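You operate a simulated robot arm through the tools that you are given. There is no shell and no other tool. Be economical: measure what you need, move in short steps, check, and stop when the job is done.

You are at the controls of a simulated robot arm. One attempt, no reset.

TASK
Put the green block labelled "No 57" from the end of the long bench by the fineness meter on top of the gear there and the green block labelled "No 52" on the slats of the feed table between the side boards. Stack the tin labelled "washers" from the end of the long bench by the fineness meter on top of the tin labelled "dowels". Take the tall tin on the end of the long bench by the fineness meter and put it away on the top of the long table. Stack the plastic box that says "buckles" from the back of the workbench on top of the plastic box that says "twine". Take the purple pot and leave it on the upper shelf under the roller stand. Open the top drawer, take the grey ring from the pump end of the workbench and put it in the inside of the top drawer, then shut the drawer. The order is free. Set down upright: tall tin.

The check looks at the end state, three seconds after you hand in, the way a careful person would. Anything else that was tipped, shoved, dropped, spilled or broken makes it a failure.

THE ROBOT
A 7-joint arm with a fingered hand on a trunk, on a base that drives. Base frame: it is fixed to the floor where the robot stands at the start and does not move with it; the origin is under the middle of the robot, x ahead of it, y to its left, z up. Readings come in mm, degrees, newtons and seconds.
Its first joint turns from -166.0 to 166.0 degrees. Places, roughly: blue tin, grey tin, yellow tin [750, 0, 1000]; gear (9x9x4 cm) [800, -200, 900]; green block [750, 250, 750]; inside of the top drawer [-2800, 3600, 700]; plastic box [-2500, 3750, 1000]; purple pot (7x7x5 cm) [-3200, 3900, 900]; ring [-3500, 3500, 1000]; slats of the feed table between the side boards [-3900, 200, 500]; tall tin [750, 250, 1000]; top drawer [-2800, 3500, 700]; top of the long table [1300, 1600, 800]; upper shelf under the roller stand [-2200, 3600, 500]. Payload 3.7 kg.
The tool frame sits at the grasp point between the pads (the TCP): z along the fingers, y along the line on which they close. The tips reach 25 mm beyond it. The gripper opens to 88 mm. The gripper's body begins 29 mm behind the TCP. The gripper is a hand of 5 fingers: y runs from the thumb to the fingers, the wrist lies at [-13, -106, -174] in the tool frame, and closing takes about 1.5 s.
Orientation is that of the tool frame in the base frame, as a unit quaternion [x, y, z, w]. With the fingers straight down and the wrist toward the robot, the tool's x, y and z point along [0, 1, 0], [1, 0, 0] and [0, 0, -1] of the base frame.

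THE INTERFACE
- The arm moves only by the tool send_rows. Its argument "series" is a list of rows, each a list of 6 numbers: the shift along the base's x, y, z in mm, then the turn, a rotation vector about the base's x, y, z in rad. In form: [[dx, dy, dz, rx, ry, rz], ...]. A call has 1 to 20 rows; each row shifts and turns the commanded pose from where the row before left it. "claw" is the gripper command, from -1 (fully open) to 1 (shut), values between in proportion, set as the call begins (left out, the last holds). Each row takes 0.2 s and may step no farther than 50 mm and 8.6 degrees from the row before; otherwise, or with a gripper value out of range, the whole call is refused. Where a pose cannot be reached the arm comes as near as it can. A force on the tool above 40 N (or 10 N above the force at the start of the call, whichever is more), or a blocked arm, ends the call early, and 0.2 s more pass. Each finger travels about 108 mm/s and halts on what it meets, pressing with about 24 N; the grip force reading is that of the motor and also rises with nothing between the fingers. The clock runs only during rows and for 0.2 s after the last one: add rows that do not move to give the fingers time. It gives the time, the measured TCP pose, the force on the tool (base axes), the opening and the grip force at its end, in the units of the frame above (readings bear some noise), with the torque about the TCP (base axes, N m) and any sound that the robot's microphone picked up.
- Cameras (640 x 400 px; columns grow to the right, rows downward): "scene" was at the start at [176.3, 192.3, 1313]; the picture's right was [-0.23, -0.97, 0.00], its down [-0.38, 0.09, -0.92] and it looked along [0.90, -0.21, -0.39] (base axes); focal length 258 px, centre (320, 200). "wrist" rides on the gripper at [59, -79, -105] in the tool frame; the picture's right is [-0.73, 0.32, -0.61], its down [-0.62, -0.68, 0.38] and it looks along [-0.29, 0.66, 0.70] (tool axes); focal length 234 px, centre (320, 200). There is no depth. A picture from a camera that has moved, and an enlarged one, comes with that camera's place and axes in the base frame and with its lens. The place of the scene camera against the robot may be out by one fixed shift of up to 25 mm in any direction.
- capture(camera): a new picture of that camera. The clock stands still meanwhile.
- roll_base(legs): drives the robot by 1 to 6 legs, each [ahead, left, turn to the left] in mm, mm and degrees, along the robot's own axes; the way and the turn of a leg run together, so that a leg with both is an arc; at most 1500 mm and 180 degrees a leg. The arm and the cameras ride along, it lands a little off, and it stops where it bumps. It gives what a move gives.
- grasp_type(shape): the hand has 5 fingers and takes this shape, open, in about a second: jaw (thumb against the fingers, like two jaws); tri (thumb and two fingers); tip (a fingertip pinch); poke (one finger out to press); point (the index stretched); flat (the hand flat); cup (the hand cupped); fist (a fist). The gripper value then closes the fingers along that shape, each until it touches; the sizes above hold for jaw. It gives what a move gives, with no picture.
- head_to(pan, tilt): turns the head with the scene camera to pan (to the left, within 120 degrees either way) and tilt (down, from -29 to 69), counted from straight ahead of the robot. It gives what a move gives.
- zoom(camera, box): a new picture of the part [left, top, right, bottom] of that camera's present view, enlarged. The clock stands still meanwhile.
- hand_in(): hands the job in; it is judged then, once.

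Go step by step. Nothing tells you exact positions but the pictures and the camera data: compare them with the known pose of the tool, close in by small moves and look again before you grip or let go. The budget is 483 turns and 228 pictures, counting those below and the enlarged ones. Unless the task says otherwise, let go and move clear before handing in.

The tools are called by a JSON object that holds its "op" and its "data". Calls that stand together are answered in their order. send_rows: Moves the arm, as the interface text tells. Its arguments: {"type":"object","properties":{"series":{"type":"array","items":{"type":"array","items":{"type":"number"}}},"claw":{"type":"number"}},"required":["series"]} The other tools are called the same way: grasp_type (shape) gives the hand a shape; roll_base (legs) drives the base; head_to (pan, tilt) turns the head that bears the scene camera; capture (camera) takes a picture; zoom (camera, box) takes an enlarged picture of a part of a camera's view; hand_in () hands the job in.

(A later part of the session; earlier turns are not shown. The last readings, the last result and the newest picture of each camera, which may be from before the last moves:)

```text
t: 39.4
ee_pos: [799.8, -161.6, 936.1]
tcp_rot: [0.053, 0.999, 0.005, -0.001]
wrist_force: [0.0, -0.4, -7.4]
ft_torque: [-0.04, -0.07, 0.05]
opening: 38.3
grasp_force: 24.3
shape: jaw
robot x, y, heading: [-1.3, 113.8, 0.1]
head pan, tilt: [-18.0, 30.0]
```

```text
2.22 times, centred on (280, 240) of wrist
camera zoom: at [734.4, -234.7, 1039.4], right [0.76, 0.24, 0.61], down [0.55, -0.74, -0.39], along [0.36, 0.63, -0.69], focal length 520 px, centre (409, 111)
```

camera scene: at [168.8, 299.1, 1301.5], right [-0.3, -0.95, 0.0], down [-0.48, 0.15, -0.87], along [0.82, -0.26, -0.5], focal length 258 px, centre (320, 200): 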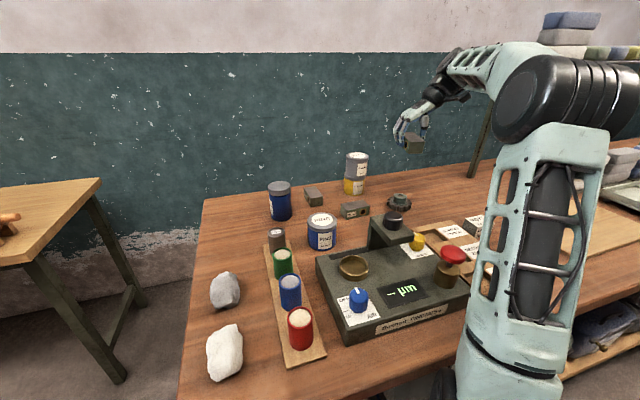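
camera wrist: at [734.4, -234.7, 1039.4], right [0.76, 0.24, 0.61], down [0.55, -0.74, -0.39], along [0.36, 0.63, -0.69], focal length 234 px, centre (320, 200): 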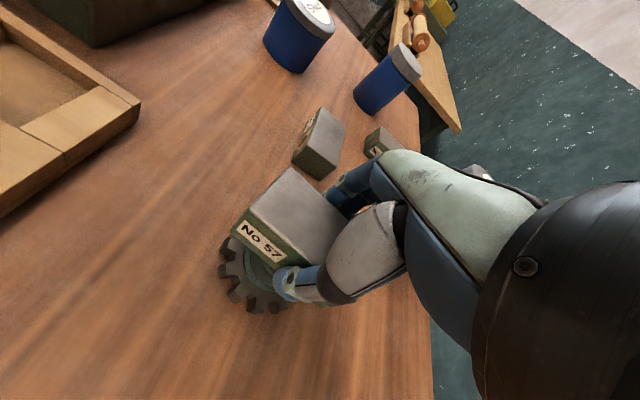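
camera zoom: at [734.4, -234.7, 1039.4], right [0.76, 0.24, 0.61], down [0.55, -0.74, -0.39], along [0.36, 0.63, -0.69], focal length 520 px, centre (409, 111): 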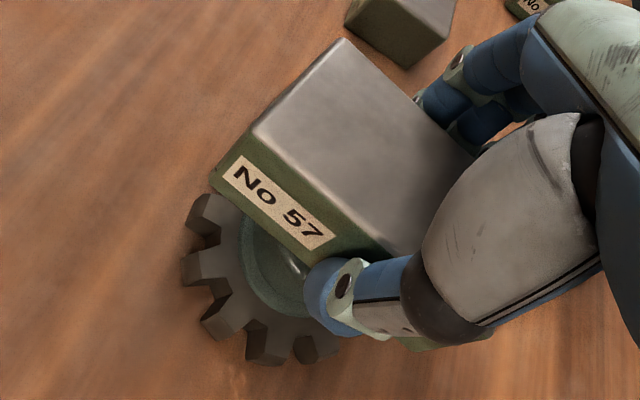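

Re-measuring with the hidden corner included, the block is within 3 mm of the hub centre in both views. I lower until contact.

{"op": "send_rows", "data": {"series": [[2, -1, -5, 0, 0, 0], [0, 0, -4, 0, 0, 0], [0, 0, -2, 0, 0, 0], [0, 0, -2, 0, 0, 0], [0, 0, 0, 0, 0, 0]]}}

{"op": "zoom", "data": {"camera": "scene", "box": [380, 165, 430, 215]}}

```text
t: 40.6
ee_pos: [802.8, -162.6, 922.6]
tcp_rot: [0.053, 0.999, 0.005, 0.0]
wrist_force: [0.9, -0.4, -4.6]
ft_torque: [0.0, 0.04, 0.01]
opening: 38.3
grasp_force: 24.0
shape: jaw
robot x, y, heading: [-4.5, 113.9, 0.6]
head pan, tilt: [-18.0, 30.0]
```

```text
8.00 times, centred on (405, 190) of scene
camera zoom: at [168.7, 299.0, 1301.6], right [-0.3, -0.95, 0.0], down [-0.48, 0.15, -0.87], along [0.82, -0.26, -0.5], focal length 2062 px, centre (-360, 280)
```

zoom: 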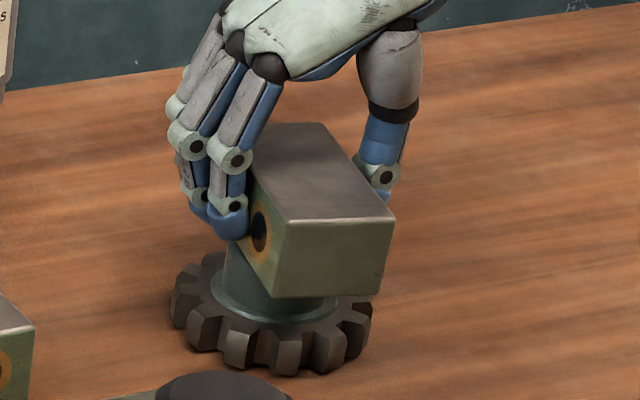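

Contact is just starting. I lower 1-2 mm more, then release.

{"op": "send_rows", "data": {"series": [[0, 0, -1, 0, 0, 0], [0, 0, -0.5, 0, 0, 0], [0, 0, 0, 0, 0, 0]]}}

```text
t: 41.4
ee_pos: [801.6, -162.5, 922.4]
tcp_rot: [0.052, 0.999, 0.006, 0.0]
wrist_force: [1.7, 0.0, -2.1]
ft_torque: [-0.02, 0.04, 0.0]
opening: 38.1
grasp_force: 24.2
shape: jaw
robot x, y, heading: [-1.4, 112.1, 0.4]
head pan, tilt: [-18.0, 30.0]
```

{"op": "send_rows", "data": {"series": [[0, 0, -0.5, 0, 0, 0], [0, 0, 0, 0, 0, 0]]}}

{"op": "send_rows", "data": {"series": [[0, 0, 0, 0, 0, 0], [0, 0, 0, 0, 0, 0], [0, 0, 0, 0, 0, 0], [0, 0, 0, 0, 0, 0], [0, 0, 0, 0, 0, 0], [0, 0, 0, 0, 0, 0]], "claw": -1}}

{"op": "zoom", "data": {"camera": "scene", "box": [380, 165, 430, 215]}}

```text
t: 42.0
ee_pos: [802.6, -163.2, 921.1]
tcp_rot: [0.053, 0.999, 0.005, 0.0]
wrist_force: [1.5, 0.8, -0.3]
ft_torque: [-0.02, 0.09, -0.02]
opening: 38.0
grasp_force: 23.8
shape: jaw
robot x, y, heading: [-1.4, 111.4, 0.2]
head pan, tilt: [-18.0, 30.0]
```

```text
t: 43.4
ee_pos: [800.8, -162.1, 922.1]
tcp_rot: [0.054, 0.999, 0.005, -0.001]
wrist_force: [0.2, 0.1, -0.2]
ft_torque: [0.0, 0.01, -0.01]
opening: 87.6
grasp_force: 0.1
shape: jaw
robot x, y, heading: [1.6, 113.7, 0.5]
head pan, tilt: [-18.0, 30.0]
```

```text
8.00 times, centred on (405, 190) of scene
camera zoom: at [168.5, 299.1, 1301.6], right [-0.3, -0.95, 0.0], down [-0.48, 0.15, -0.87], along [0.82, -0.26, -0.5], focal length 2062 px, centre (-360, 280)
```

zoom: 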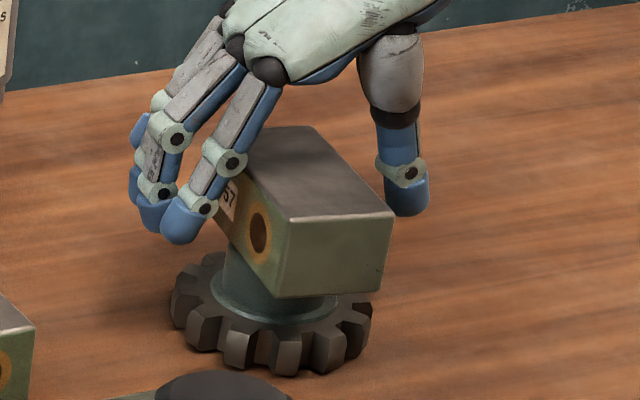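

Block 57 sits on the gear. I rise and turn the hand back, heading for the tall tin at about (864,216).

{"op": "send_rows", "data": {"series": [[0, 0, 20, 0, 0, 0], [0, 0, 40, 0, 0, 0], [0, 0, 40, 0, 0, 0], [0, 0, 40, 0, 0, 0], [0, 0, 40, 0, 0, -0.12], [0, 40, 0, 0, 0, -0.14], [0, 40, 0, 0, 0, -0.14], [0, 40, 0, 0, 0, -0.14], [0, 40, 0, 0, 0, -0.14], [10, 40, 0, 0, 0, -0.14], [10, 40, 0, 0, 0, -0.14], [10, 40, 0, 0, 0, -0.14], [10, 40, 0, 0, 0, -0.14], [10, 30, 0, 0, 0, -0.14], [10, 28, 0, 0, 0, -0.084], [0, 0, 0, 0, 0, 0], [0, 0, 0, 0, 0, 0]]}}

{"op": "head_to", "data": {"pan": 0, "tilt": 30}}

{"op": "capture", "data": {"camera": "wrist"}}

{"op": "capture", "data": {"camera": "scene"}}

```text
t: 47.0
ee_pos: [862.6, 214.7, 1101.2]
tcp_rot: [0.707, 0.707, 0.004, 0.003]
wrist_force: [0.3, 0.6, 0.1]
ft_torque: [-0.01, 0.04, -0.02]
opening: 87.4
grasp_force: 0.0
shape: jaw
robot x, y, heading: [-4.1, 113.2, 0.3]
head pan, tilt: [-18.0, 30.0]
```

```text
t: 47.8
ee_pos: [862.2, 214.7, 1102.5]
tcp_rot: [0.708, 0.707, 0.005, 0.003]
wrist_force: [0.1, -1.4, -0.5]
ft_torque: [-0.01, -0.02, 0.02]
opening: 88.0
grasp_force: 0.1
shape: jaw
robot x, y, heading: [1.7, 115.5, 0.6]
head pan, tilt: [0.0, 30.0]
```

```text
185 pictures are left
camera wrist: at [782.4, 273.2, 1205.0], right [0.32, -0.73, 0.61], down [-0.68, -0.62, -0.39], along [0.66, -0.29, -0.69], focal length 234 px, centre (320, 200)
```

wrist: 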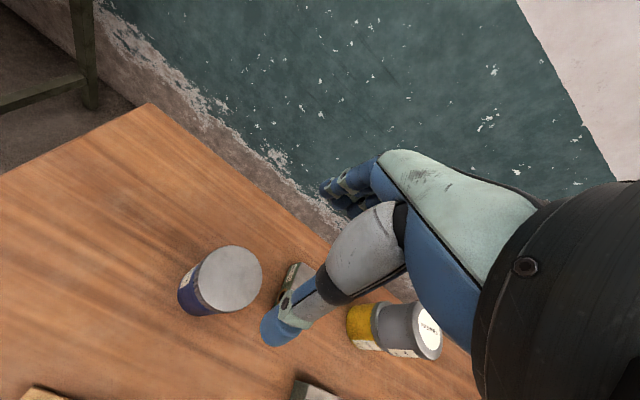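

```text
184 pictures are left
camera scene: at [172.9, 327.1, 1301.6], right [0.0, -1.0, 0.0], down [-0.5, 0.0, -0.87], along [0.87, 0.0, -0.5], focal length 258 px, centre (320, 200)
```

scene: 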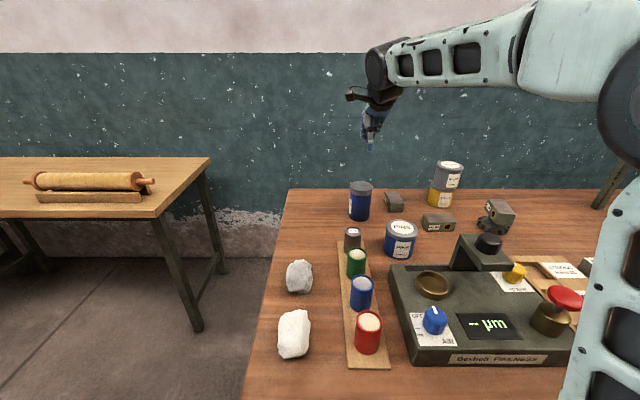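

The tall tin is at about (859,218) with its top near 945. I lower to just above it and look again.

{"op": "send_rows", "data": {"series": [[-2, 2, -35, 0, 0, 0], [-1.5, 1.5, -35, 0, 0, 0], [0, 0, -30, 0, 0, 0], [0, 0, 0, 0, 0, 0]]}}

{"op": "capture", "data": {"camera": "wrist"}}

{"op": "zoom", "data": {"camera": "scene", "box": [310, 110, 420, 230]}}

```text
t: 48.8
ee_pos: [857.8, 218.1, 1001.8]
tcp_rot: [0.707, 0.707, 0.004, 0.003]
wrist_force: [0.2, -0.4, 0.3]
ft_torque: [-0.04, -0.03, 0.01]
opening: 87.9
grasp_force: 0.0
shape: jaw
robot x, y, heading: [-5.2, 113.6, 0.3]
head pan, tilt: [0.0, 30.0]
```

```text
183 pictures are left
camera wrist: at [778.5, 276.6, 1104.4], right [0.32, -0.73, 0.61], down [-0.68, -0.62, -0.39], along [0.66, -0.29, -0.69], focal length 234 px, centre (320, 200)
```

wrist: 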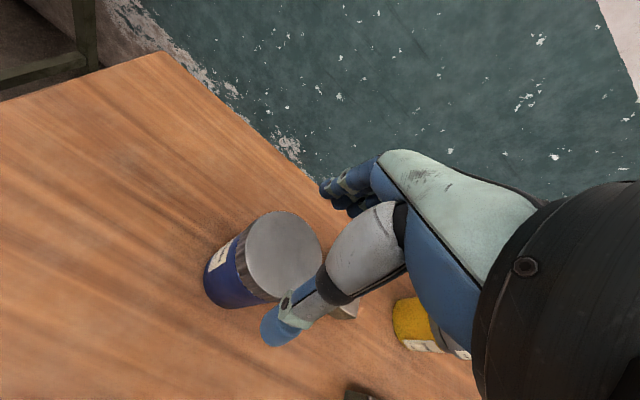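

```text
3.33 times, centred on (365, 170) of scene
camera zoom: at [172.8, 327.1, 1301.6], right [0.0, -1.0, 0.0], down [-0.5, 0.0, -0.87], along [0.87, 0.0, -0.5], focal length 859 px, centre (170, 300)
```

zoom: 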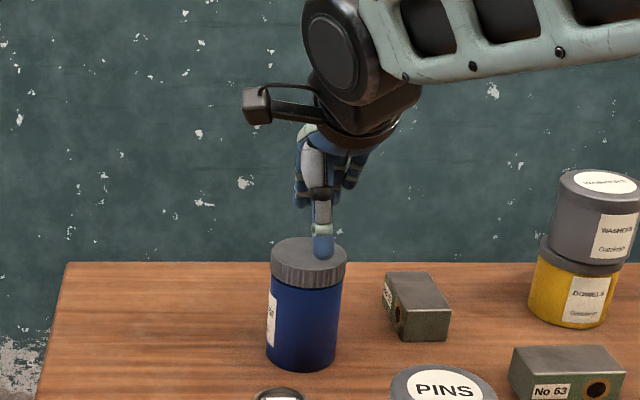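

Aligned to within a few mm. I descend slowly around the lid.

{"op": "send_rows", "data": {"series": [[1, 0, -15, 0, 0, 0], [0, 0, -12, 0, 0, 0], [0, 0, -8, 0, 0, 0], [0, 0, -8, 0, 0, 0], [0, 0, -7, 0, 0, 0], [0, 0, -6, 0, 0, 0], [0, 0, -4, 0, 0, 0], [0, 0, 0, 0, 0, 0]]}}

{"op": "capture", "data": {"camera": "wrist"}}

{"op": "zoom", "data": {"camera": "scene", "box": [310, 110, 420, 230]}}

```text
t: 50.6
ee_pos: [859.2, 217.9, 941.5]
tcp_rot: [0.707, 0.708, 0.005, 0.004]
wrist_force: [1.5, 0.2, 3.2]
ft_torque: [-0.02, -0.05, 0.0]
opening: 87.8
grasp_force: 0.1
shape: jaw
robot x, y, heading: [-2.5, 112.7, 0.0]
head pan, tilt: [0.0, 30.0]
```

```text
181 pictures are left
camera wrist: at [779.7, 277.1, 1045.0], right [0.32, -0.73, 0.61], down [-0.68, -0.62, -0.39], along [0.67, -0.29, -0.69], focal length 234 px, centre (320, 200)
```

wrist: 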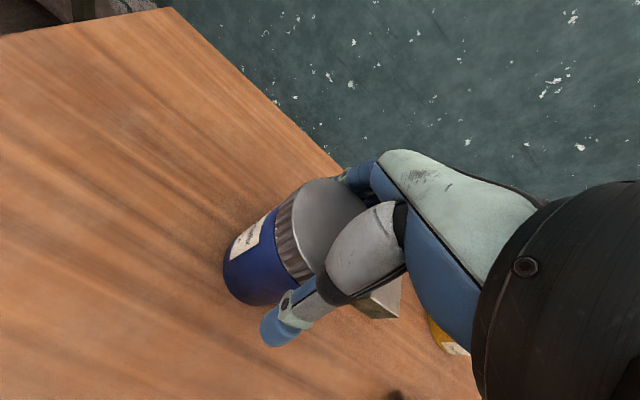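

```text
3.33 times, centred on (365, 170) of scene
camera zoom: at [172.8, 327.1, 1301.6], right [0.0, -1.0, 0.0], down [-0.5, 0.0, -0.87], along [0.87, 0.0, -0.5], focal length 859 px, centre (170, 300)
```

zoom: 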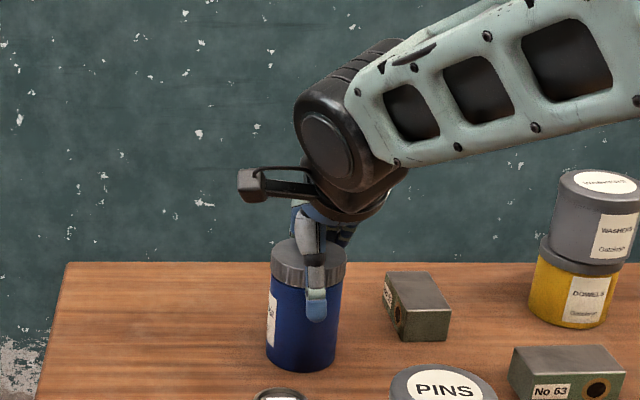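

Light contact with the lid. I close the hand.

{"op": "send_rows", "data": {"series": [[0, 0, 0, 0, 0, 0], [0, 0, 0, 0, 0, 0], [0, 0, 0, 0, 0, 0], [0, 0, 0, 0, 0, 0], [0, 0, 0, 0, 0, 0], [0, 0, 0, 0, 0, 0], [0, 0, 0, 0, 0, 0], [0, 0, 0, 0, 0, 0]], "claw": 1}}

{"op": "send_rows", "data": {"series": [[0, 0, 10, 0, 0, 0], [0, 0, 20, 0, 0, 0], [0, 0, 30, 0, 0, 0], [0, 0, 40, 0, 0, 0], [0, 0, 0, 0, 0, 0]]}}

{"op": "capture", "data": {"camera": "scene"}}

{"op": "capture", "data": {"camera": "wrist"}}

```text
t: 52.4
ee_pos: [859.5, 218.1, 941.2]
tcp_rot: [0.707, 0.708, 0.005, 0.003]
wrist_force: [0.8, 0.0, 2.6]
ft_torque: [0.0, -0.23, 0.03]
opening: 62.1
grasp_force: 24.0
shape: jaw
robot x, y, heading: [-0.3, 114.3, 0.4]
head pan, tilt: [0.0, 30.0]
```

```text
t: 53.6
ee_pos: [858.6, 217.5, 1040.3]
tcp_rot: [0.706, 0.708, 0.004, 0.003]
wrist_force: [-0.3, -0.4, -1.6]
ft_torque: [0.02, 0.04, 0.04]
opening: 62.1
grasp_force: 23.9
shape: jaw
robot x, y, heading: [-1.4, 112.5, 0.2]
head pan, tilt: [0.0, 30.0]
```

```text
179 pictures are left
camera scene: at [172.9, 327.1, 1301.6], right [0.0, -1.0, 0.0], down [-0.5, 0.0, -0.87], along [0.87, 0.0, -0.5], focal length 258 px, centre (320, 200)
```

scene: 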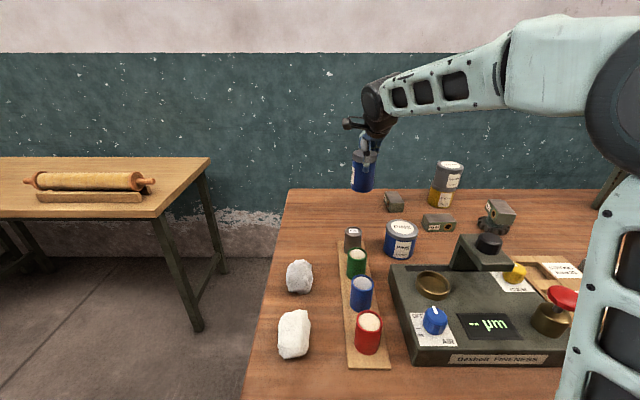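

```text
178 pictures are left
camera wrist: at [779.7, 276.7, 1144.5], right [0.32, -0.73, 0.61], down [-0.68, -0.62, -0.39], along [0.66, -0.29, -0.69], focal length 234 px, centre (320, 200)
```

wrist: 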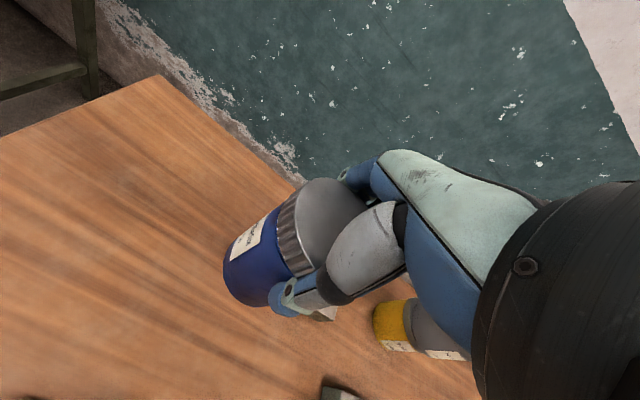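

It is held upright. I raise, retract, and drive back and left toward the long table.

{"op": "send_rows", "data": {"series": [[0, 0, 40, 0, 0, 0], [0, 0, 40, 0, 0, 0], [0, 0, 40, 0, 0, 0], [-40, 0, 0, 0, 0, 0], [-40, 0, 0, 0, 0, 0], [-40, 0, 0, 0, 0, 0], [-40, 0, 0, 0, 0, 0], [-40, 0, 0, 0, 0, 0], [-40, 0, 0, 0, 0, 0], [0, 0, 0, 0, 0, 0]]}}

{"op": "roll_base", "data": {"legs": [[-500, 0, 0], [0, 1350, 0]]}}

{"op": "capture", "data": {"camera": "scene"}}

```text
t: 55.8
ee_pos: [620.6, 219.1, 1161.8]
tcp_rot: [0.707, 0.707, 0.004, 0.003]
wrist_force: [-0.9, 0.1, -0.9]
ft_torque: [0.0, -0.01, 0.0]
opening: 61.9
grasp_force: 23.9
shape: jaw
robot x, y, heading: [-0.2, 113.2, 0.2]
head pan, tilt: [0.0, 30.0]
```

```text
t: 65.2
ee_pos: [114.9, 1571.3, 1162.5]
tcp_rot: [0.709, 0.705, 0.004, 0.003]
wrist_force: [0.9, 0.3, -1.4]
ft_torque: [-0.02, 0.03, -0.02]
opening: 61.7
grasp_force: 24.0
shape: jaw
robot x, y, heading: [-509.9, 1469.3, -0.3]
head pan, tilt: [0.0, 30.0]
```

```text
177 pictures are left
camera scene: at [-332.3, 1681.7, 1301.6], right [0.0, -1.0, 0.0], down [-0.5, 0.0, -0.87], along [0.87, 0.0, -0.5], focal length 258 px, centre (320, 200)
```

scene: 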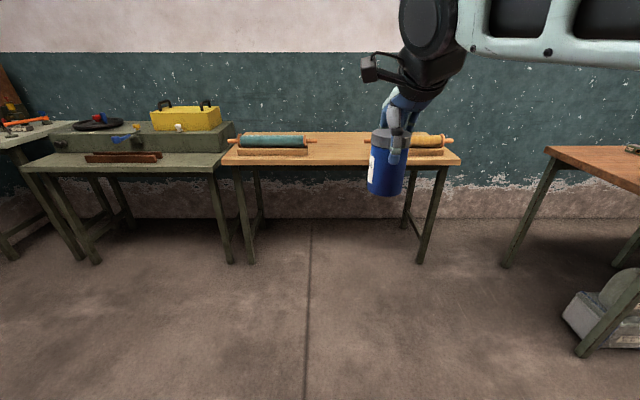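

The table is ahead, with free space between the two rolling pins at about (1080,1530). I drive ahead 800 mm.

{"op": "roll_base", "data": {"legs": [[800, -40, 0]]}}

{"op": "head_to", "data": {"pan": 0, "tilt": 40}}

{"op": "capture", "data": {"camera": "scene"}}

{"op": "capture", "data": {"camera": "wrist"}}

```text
t: 69.4
ee_pos: [914.1, 1528.3, 1161.9]
tcp_rot: [0.709, 0.705, 0.005, 0.002]
wrist_force: [0.3, 0.4, -1.6]
ft_torque: [0.02, -0.01, -0.03]
opening: 62.1
grasp_force: 24.0
shape: jaw
robot x, y, heading: [291.6, 1428.0, -0.1]
head pan, tilt: [0.0, 30.0]
```

```text
t: 70.2
ee_pos: [915.8, 1528.6, 1161.3]
tcp_rot: [0.709, 0.705, 0.004, 0.003]
wrist_force: [-0.3, -0.6, -1.8]
ft_torque: [0.01, 0.0, 0.04]
opening: 62.1
grasp_force: 24.1
shape: jaw
robot x, y, heading: [291.7, 1425.9, -0.2]
head pan, tilt: [0.0, 40.0]
```

```text
176 pictures are left
camera scene: at [463.2, 1639.7, 1286.3], right [0.0, -1.0, 0.0], down [-0.64, 0.0, -0.77], along [0.77, 0.0, -0.64], focal length 258 px, centre (320, 200)
```

scene: 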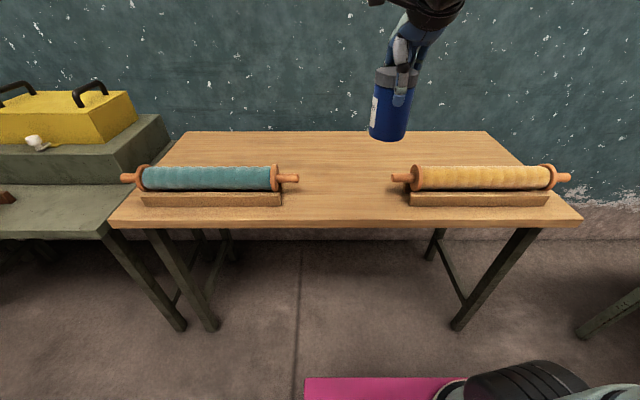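

```text
175 pictures are left
camera wrist: at [835.7, 1587.4, 1265.6], right [0.31, -0.73, 0.61], down [-0.68, -0.62, -0.39], along [0.66, -0.29, -0.69], focal length 234 px, centre (320, 200)
```

wrist: 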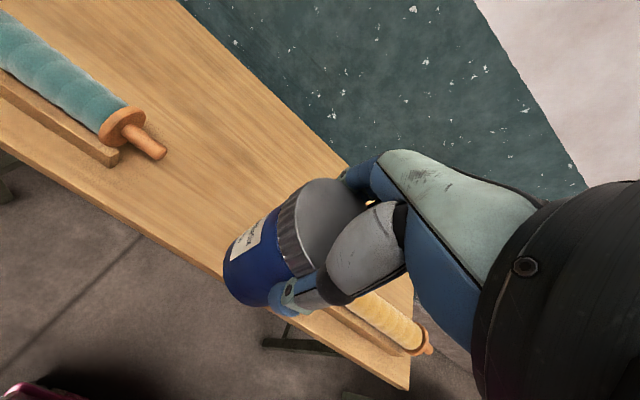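

The free strip is centred near y=1567, and I aim for (1130,1565). I move over and start lowering.

{"op": "send_rows", "data": {"series": [[43, 7.5, 0, 0, 0, 0], [43, 7.5, 0, 0, 0, 0], [43, 7.5, 0, 0, 0, 0], [43, 7.5, 0, 0, 0, 0], [43, 7.5, 0, 0, 0, 0], [0, 0, -40, 0, 0, 0], [0, 0, -40, 0, 0, 0], [0, 0, -40, 0, 0, 0], [0, 0, -40, 0, 0, 0], [0, 0, -40, 0, 0, 0], [0, 0, 0, 0, 0, 0]]}}

{"op": "capture", "data": {"camera": "scene"}}

{"op": "capture", "data": {"camera": "wrist"}}

```text
t: 72.6
ee_pos: [1130.4, 1567.1, 961.7]
tcp_rot: [0.71, 0.705, 0.005, 0.003]
wrist_force: [-0.3, 0.6, -1.5]
ft_torque: [0.03, 0.03, -0.03]
opening: 61.9
grasp_force: 23.9
shape: jaw
robot x, y, heading: [293.3, 1425.3, -0.1]
head pan, tilt: [0.0, 40.0]
```

```text
174 pictures are left
camera scene: at [463.3, 1639.7, 1286.2], right [0.0, -1.0, 0.0], down [-0.64, 0.0, -0.77], along [0.77, 0.0, -0.64], focal length 258 px, centre (320, 200)
```

scene: 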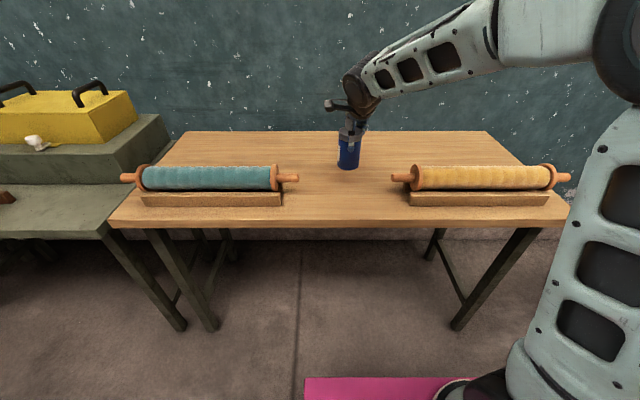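

```text
173 pictures are left
camera wrist: at [1050.1, 1624.7, 1064.9], right [0.31, -0.73, 0.61], down [-0.68, -0.62, -0.39], along [0.66, -0.29, -0.69], focal length 234 px, centre (320, 200)
```

wrist: 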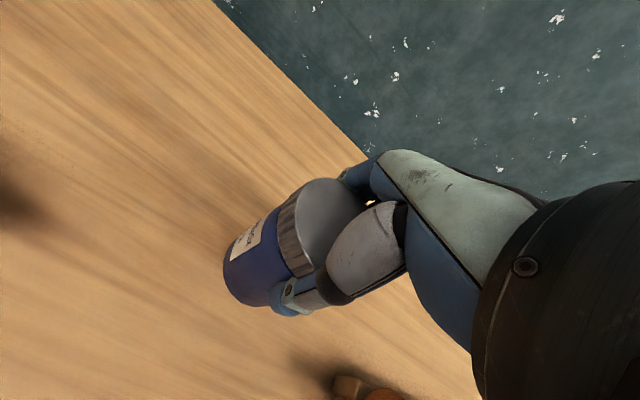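

{"op": "send_rows", "data": {"series": [[0, 0, -15, 0, 0, 0], [0, 0, -15, 0, 0, 0], [0, 0, -10, 0, 0, 0], [0, 0, -5, 0, 0, 0], [0, 0, 0, 0, 0, 0]]}}

{"op": "zoom", "data": {"camera": "scene", "box": [310, 110, 390, 190]}}

```text
t: 73.8
ee_pos: [1129.8, 1564.6, 917.3]
tcp_rot: [0.709, 0.705, 0.005, 0.003]
wrist_force: [1.2, -0.6, -1.7]
ft_torque: [-0.01, 0.01, 0.01]
opening: 62.0
grasp_force: 23.9
shape: jaw
robot x, y, heading: [293.2, 1424.9, -0.1]
head pan, tilt: [0.0, 40.0]
```

```text
5.00 times, centred on (350, 150) of scene
camera zoom: at [463.2, 1639.7, 1286.2], right [0.0, -1.0, 0.0], down [-0.64, 0.0, -0.77], along [0.77, 0.0, -0.64], focal length 1289 px, centre (170, 450)
```

zoom: 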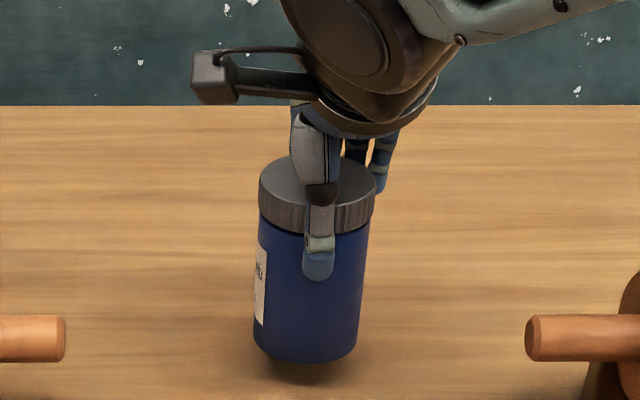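

{"op": "send_rows", "data": {"series": [[0, 0, -5, 0, 0, 0], [0, 0, -4, 0, 0, 0], [0, 0, -3, 0, 0, 0], [0, 0, 0, 0, 0, 0]]}}

{"op": "zoom", "data": {"camera": "scene", "box": [310, 110, 390, 190]}}

```text
t: 74.8
ee_pos: [1129.7, 1564.6, 904.9]
tcp_rot: [0.709, 0.705, 0.004, 0.003]
wrist_force: [0.7, 0.6, -2.2]
ft_torque: [-0.01, -0.02, 0.03]
opening: 62.0
grasp_force: 24.0
shape: jaw
robot x, y, heading: [291.3, 1426.1, -0.1]
head pan, tilt: [0.0, 40.0]
```

```text
5.00 times, centred on (350, 150) of scene
camera zoom: at [463.2, 1639.7, 1286.2], right [0.0, -1.0, 0.0], down [-0.64, 0.0, -0.77], along [0.77, 0.0, -0.64], focal length 1289 px, centre (170, 450)
```

zoom: 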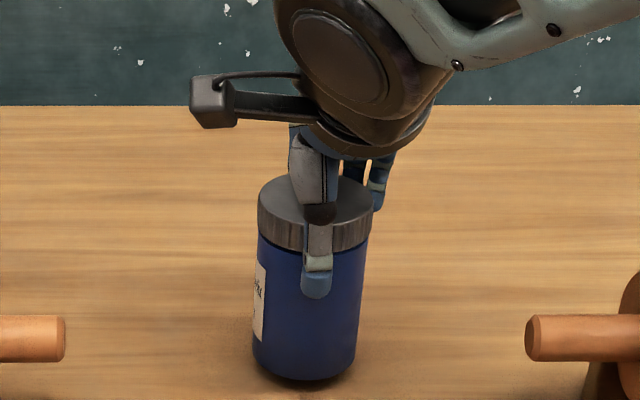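

{"op": "send_rows", "data": {"series": [[0, 0, -2, 0, 0, 0], [0, 0, -1.5, 0, 0, 0], [0, 0, -1.5, 0, 0, 0], [0, 0, 0, 0, 0, 0]]}}

```text
t: 75.8
ee_pos: [1130.7, 1565.2, 899.5]
tcp_rot: [0.709, 0.705, 0.004, 0.003]
wrist_force: [-0.2, 0.2, -1.1]
ft_torque: [0.0, 0.03, 0.01]
opening: 61.7
grasp_force: 23.7
shape: jaw
robot x, y, heading: [293.8, 1426.7, 0.0]
head pan, tilt: [0.0, 40.0]
```

{"op": "send_rows", "data": {"series": [[0, 0, -1.5, 0, 0, 0], [0, 0, -1.5, 0, 0, 0], [0, 0, 0, 0, 0, 0]]}}

{"op": "zoom", "data": {"camera": "scene", "box": [310, 110, 390, 190]}}

```text
t: 76.6
ee_pos: [1129.0, 1564.9, 896.7]
tcp_rot: [0.709, 0.705, 0.005, 0.003]
wrist_force: [0.1, -0.2, -2.2]
ft_torque: [0.05, -0.02, -0.01]
opening: 62.1
grasp_force: 23.8
shape: jaw
robot x, y, heading: [291.2, 1427.1, 0.2]
head pan, tilt: [0.0, 40.0]
```

```text
5.00 times, centred on (350, 150) of scene
camera zoom: at [463.2, 1639.7, 1286.2], right [0.0, -1.0, 0.0], down [-0.64, 0.0, -0.77], along [0.77, 0.0, -0.64], focal length 1289 px, centre (170, 450)
```

zoom: 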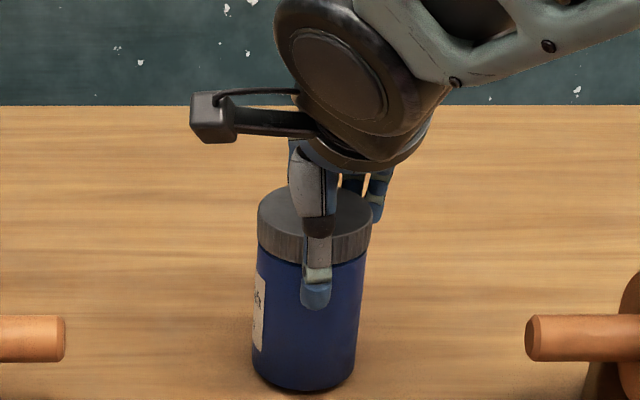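

{"op": "send_rows", "data": {"series": [[0, 0, -1.5, 0, 0, 0], [0, 0, -1.5, 0, 0, 0], [0, 0, -1.5, 0, 0, 0], [0, 0, 0, 0, 0, 0]]}}

```text
t: 77.6
ee_pos: [1130.5, 1565.0, 893.2]
tcp_rot: [0.709, 0.705, 0.004, 0.003]
wrist_force: [-0.1, -0.1, -1.4]
ft_torque: [0.0, -0.02, 0.02]
opening: 62.1
grasp_force: 23.8
shape: jaw
robot x, y, heading: [291.0, 1427.5, -0.2]
head pan, tilt: [0.0, 40.0]
```

{"op": "send_rows", "data": {"series": [[0, 0, -1, 0, 0, 0], [0, 0, -1, 0, 0, 0], [0, 0, -1, 0, 0, 0], [0, 0, 0, 0, 0, 0]]}}

```text
t: 78.6
ee_pos: [1129.2, 1564.7, 891.3]
tcp_rot: [0.71, 0.704, 0.005, 0.003]
wrist_force: [-3.6, 0.8, 11.5]
ft_torque: [-0.06, -0.14, 0.02]
opening: 61.2
grasp_force: 24.0
shape: jaw
robot x, y, heading: [289.7, 1425.1, -0.0]
head pan, tilt: [0.0, 40.0]
```

Contact, so the table is at z≈800. I release and rise.

{"op": "send_rows", "data": {"series": [[0, 0, 0.5, 0, 0, 0], [0, 0, 0, 0, 0, 0], [0, 0, 0, 0, 0, 0], [0, 0, 0, 0, 0, 0], [0, 0, 0, 0, 0, 0], [0, 0, 0, 0, 0, 0]], "claw": -1}}

{"op": "send_rows", "data": {"series": [[0, 0, 5, 0, 0, 0], [0, 0, 10, 0, 0, 0], [0, 0, 25, 0, 0, 0], [0, 0, 40, 0, 0, 0], [0, 0, 40, 0, 0, 0], [0, 0, 40, 0, 0, 0], [0, 0, 40, 0, 0, 0], [-30, 0, 40, 0, 0, 0], [-50, 0, 0, 0, 0, 0], [-50, 0, 0, 0, 0, 0], [-50, 0, 0, 0, 0, 0], [-50, 0, 0, 0, 0, 0], [-40, 0, 0, 0, 0, 0], [0, 0, 0, 0, 0, 0]]}}

{"op": "capture", "data": {"camera": "scene"}}

```text
t: 80.0
ee_pos: [1131.4, 1565.5, 890.0]
tcp_rot: [0.71, 0.704, 0.005, 0.002]
wrist_force: [-0.6, 0.6, 3.6]
ft_torque: [0.01, -0.03, 0.02]
opening: 88.1
grasp_force: 0.0
shape: jaw
robot x, y, heading: [293.4, 1426.9, -0.3]
head pan, tilt: [0.0, 40.0]
```

```text
t: 83.0
ee_pos: [860.3, 1565.7, 1129.4]
tcp_rot: [0.709, 0.705, 0.004, 0.003]
wrist_force: [-0.2, -0.5, -0.7]
ft_torque: [0.02, 0.02, -0.03]
opening: 87.9
grasp_force: 0.1
shape: jaw
robot x, y, heading: [290.6, 1429.1, -0.2]
head pan, tilt: [0.0, 40.0]
```

```text
169 pictures are left
camera scene: at [463.2, 1639.7, 1286.2], right [0.0, -1.0, 0.0], down [-0.64, 0.0, -0.77], along [0.77, 0.0, -0.64], focal length 258 px, centre (320, 200)
```

scene: 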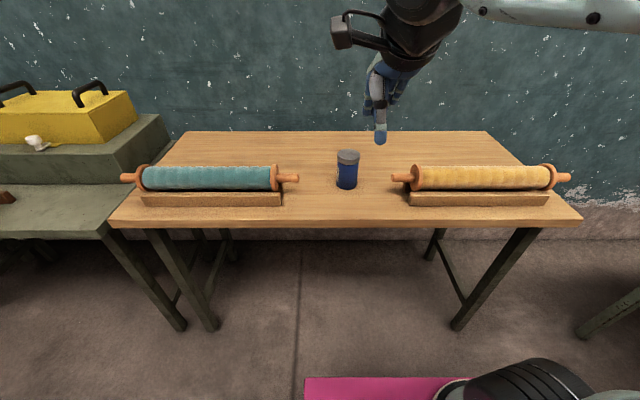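

The tall tin stands on the table. Now I go back to the bench for block No 52.

{"op": "roll_base", "data": {"legs": [[-800, 0, 0], [0, -1340, 0], [500, 0, 0]]}}

{"op": "head_to", "data": {"pan": 0, "tilt": 30}}

{"op": "capture", "data": {"camera": "scene"}}

{"op": "capture", "data": {"camera": "wrist"}}

```text
t: 96.1
ee_pos: [562.7, 245.1, 1129.9]
tcp_rot: [0.705, 0.71, 0.005, 0.003]
wrist_force: [0.1, -0.4, -0.1]
ft_torque: [0.0, -0.03, -0.03]
opening: 87.9
grasp_force: 0.0
shape: jaw
robot x, y, heading: [-2.4, 95.6, 0.5]
head pan, tilt: [0.0, 40.0]
```

```text
t: 96.8
ee_pos: [562.8, 245.0, 1130.1]
tcp_rot: [0.705, 0.71, 0.004, 0.003]
wrist_force: [-0.3, -0.4, 0.4]
ft_torque: [-0.03, 0.0, -0.01]
opening: 88.0
grasp_force: 0.2
shape: jaw
robot x, y, heading: [-7.0, 99.6, 0.4]
head pan, tilt: [0.0, 30.0]
```

```text
168 pictures are left
camera scene: at [170.1, 314.4, 1301.5], right [0.01, -1.0, 0.0], down [-0.5, -0.01, -0.87], along [0.87, 0.01, -0.5], focal length 258 px, centre (320, 200)
```

scene: 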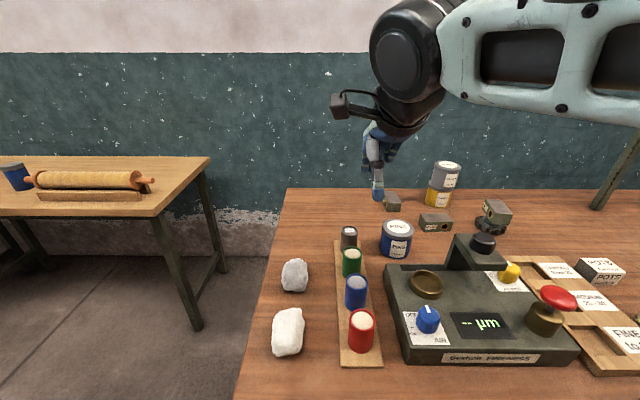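

```text
167 pictures are left
camera wrist: at [482.8, 303.7, 1233.5], right [0.32, -0.72, 0.61], down [-0.67, -0.63, -0.39], along [0.67, -0.28, -0.69], focal length 234 px, centre (320, 200)
```

wrist: 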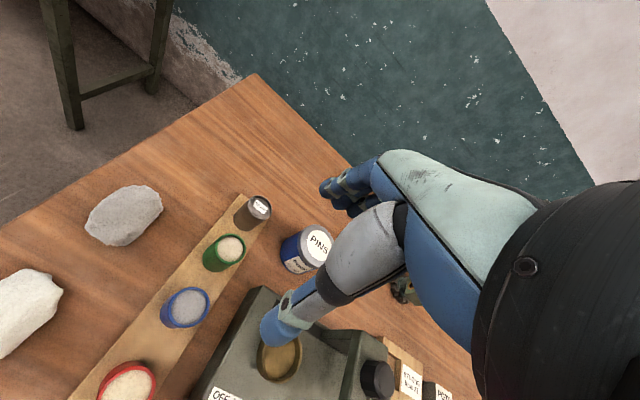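

Block 52 is at about (921,96) with its long axis along x. The tin stack is on its right, so I approach with the wrist on the left side (hand turned -90°).

{"op": "send_rows", "data": {"series": [[30, -12.5, 0, 0, 0, -0.131], [30, -12.5, 0, 0, 0, -0.131], [30, -12.5, 0, 0, 0, -0.131], [30, -12.5, 0, 0, 0, -0.131], [30, -12.5, 0, 0, 0, -0.131], [30, -12.5, 0, 0, 0, -0.131], [30, -12.5, 0, 0, 0, -0.131], [30, -12.5, 0, 0, 0, -0.131], [30, -12.5, 0, 0, 0, -0.131], [30, -12.5, 0, 0, 0, -0.131], [30, -12.5, 0, 0, 0, -0.131], [28, -12.5, 0, 0, 0, -0.131], [0, 0, -40, 0, 0, 0], [0, 0, -40, 0, 0, 0], [0, 0, 0, 0, 0, 0]]}}

{"op": "capture", "data": {"camera": "wrist"}}

{"op": "capture", "data": {"camera": "scene"}}

```text
t: 100.0
ee_pos: [920.9, 93.5, 1049.8]
tcp_rot: [1.0, 0.002, 0.001, 0.005]
wrist_force: [-0.3, -0.1, 0.5]
ft_torque: [0.0, 0.03, -0.01]
opening: 87.9
grasp_force: 0.0
shape: jaw
robot x, y, heading: [-1.8, 96.0, 0.8]
head pan, tilt: [0.0, 30.0]
```

```text
166 pictures are left
camera wrist: at [980.1, 175.1, 1153.9], right [-0.73, -0.32, 0.61], down [-0.63, 0.67, -0.39], along [-0.29, -0.67, -0.69], focal length 234 px, centre (320, 200)
```

wrist: 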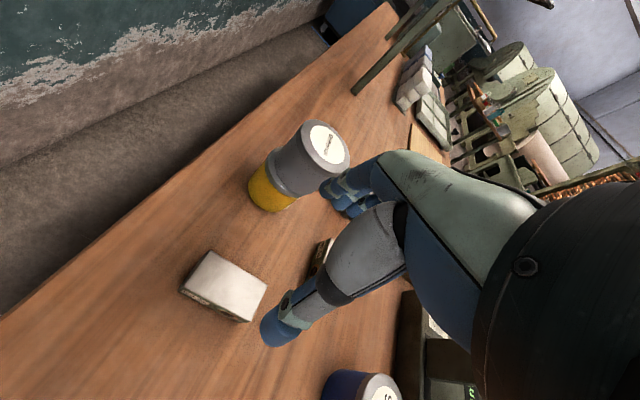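

```text
165 pictures are left
camera scene: at [170.2, 314.4, 1301.6], right [0.01, -1.0, 0.0], down [-0.5, -0.01, -0.87], along [0.87, 0.01, -0.5], focal length 258 px, centre (320, 200)
```

scene: 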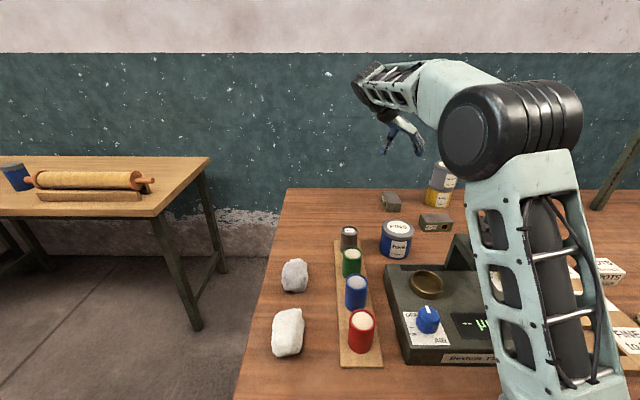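

The block centre is about (920,99), square to the axes. I correct and descend.

{"op": "send_rows", "data": {"series": [[-1, 3, -40, 0, 0, 0], [0, 2, -40, 0, 0, 0], [0, 0, -30, 0, 0, 0], [0, 0, 0, 0, 0, 0]]}}

{"op": "capture", "data": {"camera": "wrist"}}

{"op": "zoom", "data": {"camera": "scene", "box": [330, 60, 490, 240]}}

```text
t: 101.0
ee_pos: [921.4, 101.3, 939.6]
tcp_rot: [1.0, 0.002, 0.001, 0.005]
wrist_force: [-0.7, -0.6, -0.5]
ft_torque: [-0.04, 0.02, -0.03]
opening: 87.7
grasp_force: 0.0
shape: jaw
robot x, y, heading: [-3.3, 98.3, 0.8]
head pan, tilt: [0.0, 30.0]
```

```text
164 pictures are left
camera wrist: at [979.1, 181.2, 1043.0], right [-0.73, -0.32, 0.61], down [-0.63, 0.67, -0.39], along [-0.29, -0.67, -0.69], focal length 234 px, centre (320, 200)
```

wrist: 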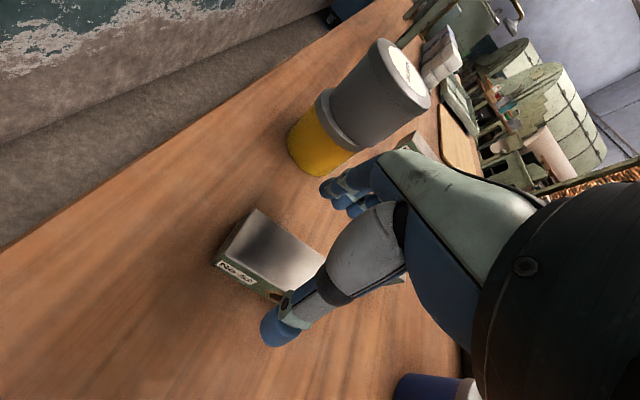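

```text
2.22 times, centred on (410, 150) of scene
camera zoom: at [170.2, 314.4, 1301.6], right [0.01, -1.0, 0.0], down [-0.5, -0.01, -0.87], along [0.87, 0.01, -0.5], focal length 573 px, centre (120, 311)
```

zoom: 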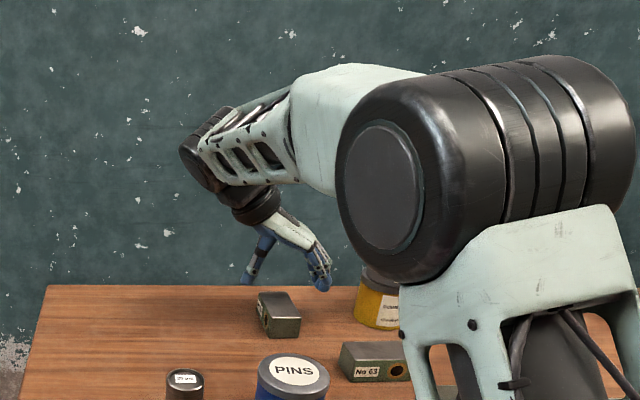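

{"op": "send_rows", "data": {"series": [[0, -1, -20, 0, 0, 0], [0, 0, -20, 0, 0, 0], [0, 0, -12, 0, 0, 0], [0, 0, -7, 0, 0, 0], [0, 0, 0, 0, 0, 0]]}}

{"op": "capture", "data": {"camera": "wrist"}}

```text
t: 102.2
ee_pos: [920.2, 99.7, 880.9]
tcp_rot: [1.0, 0.003, 0.001, 0.005]
wrist_force: [-0.1, -0.6, 0.0]
ft_torque: [0.01, -0.01, 0.0]
opening: 88.1
grasp_force: 0.1
shape: jaw
robot x, y, heading: [0.4, 99.2, 0.7]
head pan, tilt: [0.0, 30.0]
```

```text
162 pictures are left
camera wrist: at [978.6, 179.9, 984.4], right [-0.72, -0.32, 0.61], down [-0.63, 0.67, -0.39], along [-0.29, -0.67, -0.69], focal length 234 px, centre (320, 200)
```

wrist: 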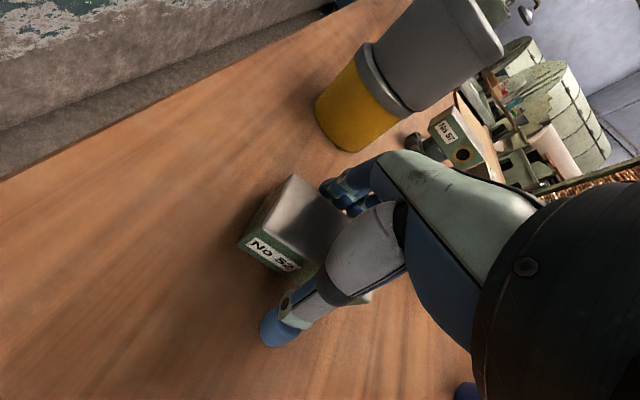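

No 52 lies between the fingers. I close and lift.

{"op": "send_rows", "data": {"series": [[0, 0, 0, 0, 0, 0], [0, 0, 0, 0, 0, 0], [0, 0, 0, 0, 0, 0], [0, 0, 0, 0, 0, 0], [0, 0, 0, 0, 0, 0], [0, 0, 0, 0, 0, 0], [0, 0, 0, 0, 0, 0], [0, 0, 0, 0, 0, 0]], "claw": 1}}

{"op": "send_rows", "data": {"series": [[0, 0, 15, 0, 0, 0], [0, 0, 30, 0, 0, 0], [0, 0, 45, 0, 0, 0], [0, 0, 45, 0, 0, 0], [0, 0, 45, 0, 0, 0], [0, 0, 45, 0, 0, 0], [0, 0, 45, 0, 0, 0], [-40, 0, 0, 0, 0, 0], [-40, 0, 0, 0, 0, 0], [-40, 0, 0, 0, 0, 0], [-40, 0, 0, 0, 0, 0], [-40, 0, 0, 0, 0, 0], [-40, 0, 0, 0, 0, 0], [-40, 0, 0, 0, 0, 0], [-40, 0, 0, 0, 0, 0], [0, 0, 0, 0, 0, 0]]}}

{"op": "capture", "data": {"camera": "wrist"}}

{"op": "capture", "data": {"camera": "scene"}}

```text
t: 104.0
ee_pos: [919.7, 99.6, 881.6]
tcp_rot: [1.0, 0.003, 0.001, 0.005]
wrist_force: [-0.3, 0.3, 0.0]
ft_torque: [0.04, 0.01, 0.11]
opening: 38.5
grasp_force: 23.9
shape: jaw
robot x, y, heading: [-1.2, 99.0, 0.5]
head pan, tilt: [0.0, 30.0]
```

```text
t: 107.4
ee_pos: [599.5, 99.1, 1151.0]
tcp_rot: [1.0, 0.003, 0.001, 0.004]
wrist_force: [0.1, -0.2, -7.3]
ft_torque: [0.0, 0.01, 0.02]
opening: 37.9
grasp_force: 24.4
shape: jaw
robot x, y, heading: [-4.5, 99.8, 0.5]
head pan, tilt: [0.0, 30.0]
```

```text
161 pictures are left
camera wrist: at [658.0, 180.0, 1254.0], right [-0.73, -0.32, 0.61], down [-0.63, 0.67, -0.39], along [-0.29, -0.67, -0.69], focal length 234 px, centre (320, 200)
```

wrist: 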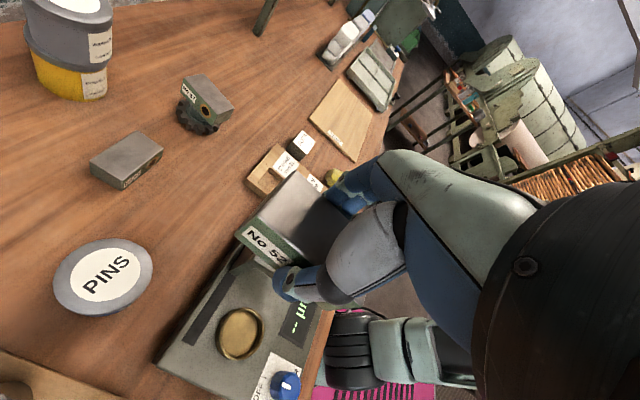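

```text
160 pictures are left
camera scene: at [170.4, 314.4, 1301.5], right [0.01, -1.0, 0.0], down [-0.5, -0.01, -0.87], along [0.87, 0.01, -0.5], focal length 258 px, centre (320, 200)
```

scene: 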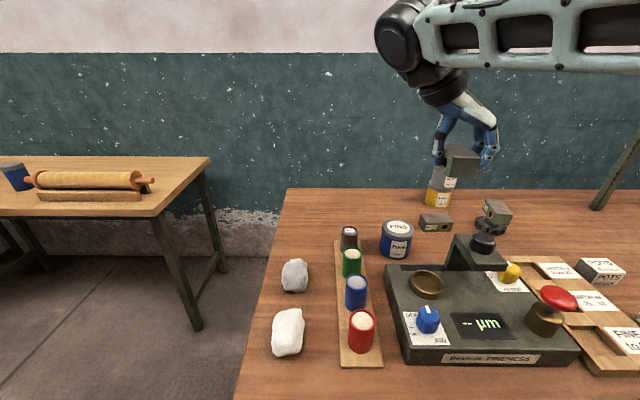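

Block 52 is held. I back off, turn around and look toward the feed table at (-3900,200).

{"op": "roll_base", "data": {"legs": [[-600, 0, 0], [0, 0, 180]]}}

{"op": "head_to", "data": {"pan": 0, "tilt": 15}}

{"op": "capture", "data": {"camera": "scene"}}

{"op": "head_to", "data": {"pan": -60, "tilt": 15}}

{"op": "capture", "data": {"camera": "scene"}}

```text
t: 118.2
ee_pos: [-1207.1, 86.5, 1151.7]
tcp_rot: [-0.007, 1.0, 0.005, -0.001]
wrist_force: [0.9, -0.5, -7.1]
ft_torque: [-0.01, -0.02, 0.01]
opening: 38.0
grasp_force: 23.9
shape: jaw
robot x, y, heading: [-607.3, 90.8, -178.9]
head pan, tilt: [0.0, 30.0]
```

```text
t: 118.9
ee_pos: [-1205.9, 86.2, 1149.3]
tcp_rot: [-0.007, 1.0, 0.005, 0.001]
wrist_force: [-0.5, -0.4, -7.2]
ft_torque: [0.02, -0.01, 0.02]
opening: 38.0
grasp_force: 24.1
shape: jaw
robot x, y, heading: [-603.7, 88.2, -178.5]
head pan, tilt: [0.0, 15.0]
```

```text
159 pictures are left
camera scene: at [-806.1, -148.4, 1325.7], right [-0.02, 1.0, 0.0], down [0.26, 0.01, -0.97], along [-0.97, -0.02, -0.26], focal length 258 px, centre (320, 200)
```

scene: 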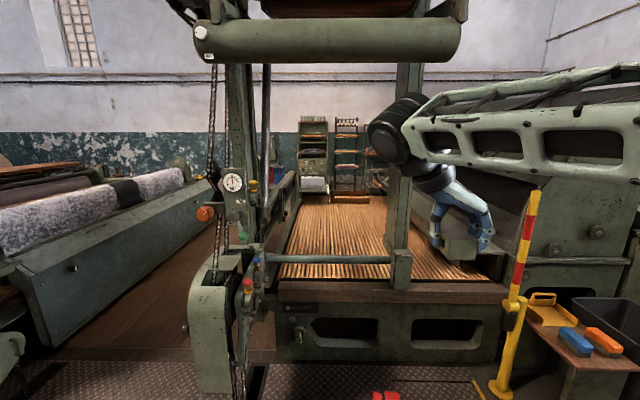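

```text
t: 120.2
ee_pos: [-1206.8, 85.1, 1151.2]
tcp_rot: [-0.007, 1.0, 0.006, -0.001]
wrist_force: [-0.6, 0.3, -7.6]
ft_torque: [0.02, -0.01, 0.01]
opening: 38.3
grasp_force: 24.3
shape: jaw
robot x, y, heading: [-604.3, 93.7, -178.6]
head pan, tilt: [-60.0, 15.0]
```

```text
158 pictures are left
camera scene: at [-761.1, -66.6, 1325.8], right [0.86, 0.52, 0.0], down [0.13, -0.22, -0.97], along [-0.5, 0.83, -0.26], focal length 258 px, centre (320, 200)
```

scene: 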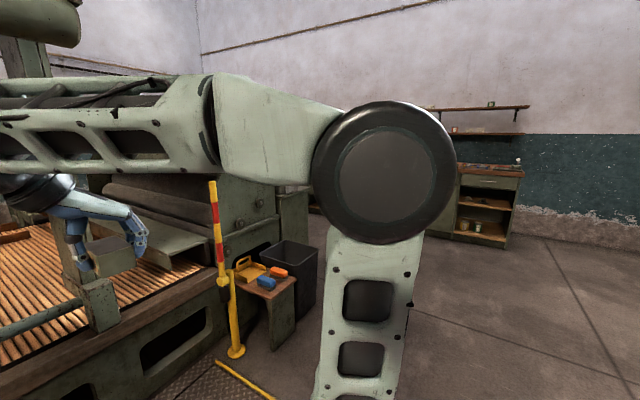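

The feed table with slats lies ahead, behind a frame with a cross rod. I zoom in to study the access.

{"op": "head_to", "data": {"pan": 0, "tilt": 20}}

{"op": "zoom", "data": {"camera": "scene", "box": [180, 80, 520, 360]}}

{"op": "head_to", "data": {"pan": 0, "tilt": 45}}

{"op": "capture", "data": {"camera": "scene"}}

```text
t: 121.5
ee_pos: [-1206.1, 85.7, 1151.1]
tcp_rot: [-0.006, 1.0, 0.005, -0.001]
wrist_force: [-0.1, -0.2, -6.9]
ft_torque: [0.0, -0.02, -0.02]
opening: 38.2
grasp_force: 24.2
shape: jaw
robot x, y, heading: [-601.7, 92.5, -178.8]
head pan, tilt: [0.0, 20.0]
```

```text
1.43 times, centred on (350, 220) of scene
camera zoom: at [-805.9, -148.3, 1317.6], right [-0.02, 1.0, 0.0], down [0.34, 0.01, -0.94], along [-0.94, -0.02, -0.34], focal length 368 px, centre (277, 171)
```

zoom: 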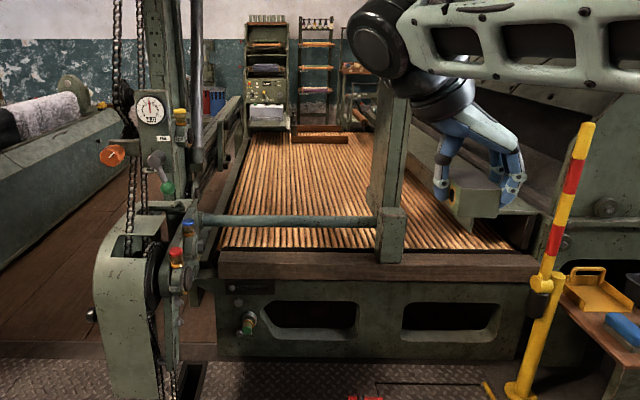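

```text
t: 122.4
ee_pos: [-1206.8, 86.4, 1150.6]
tcp_rot: [-0.007, 1.0, 0.005, 0.0]
wrist_force: [-0.7, 0.5, -7.0]
ft_torque: [0.0, -0.03, 0.02]
opening: 37.9
grasp_force: 23.5
shape: jaw
robot x, y, heading: [-601.3, 94.1, -179.0]
head pan, tilt: [0.0, 45.0]
```

```text
156 pictures are left
camera scene: at [-794.1, -148.2, 1279.0], right [-0.02, 1.0, 0.0], down [0.71, 0.01, -0.71], along [-0.71, -0.01, -0.71], focal length 258 px, centre (320, 200)
```

scene: 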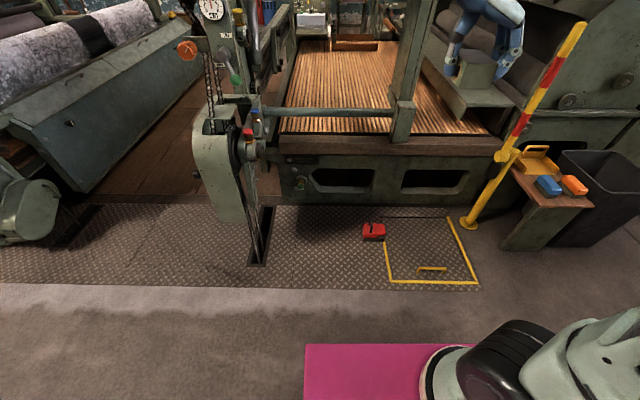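

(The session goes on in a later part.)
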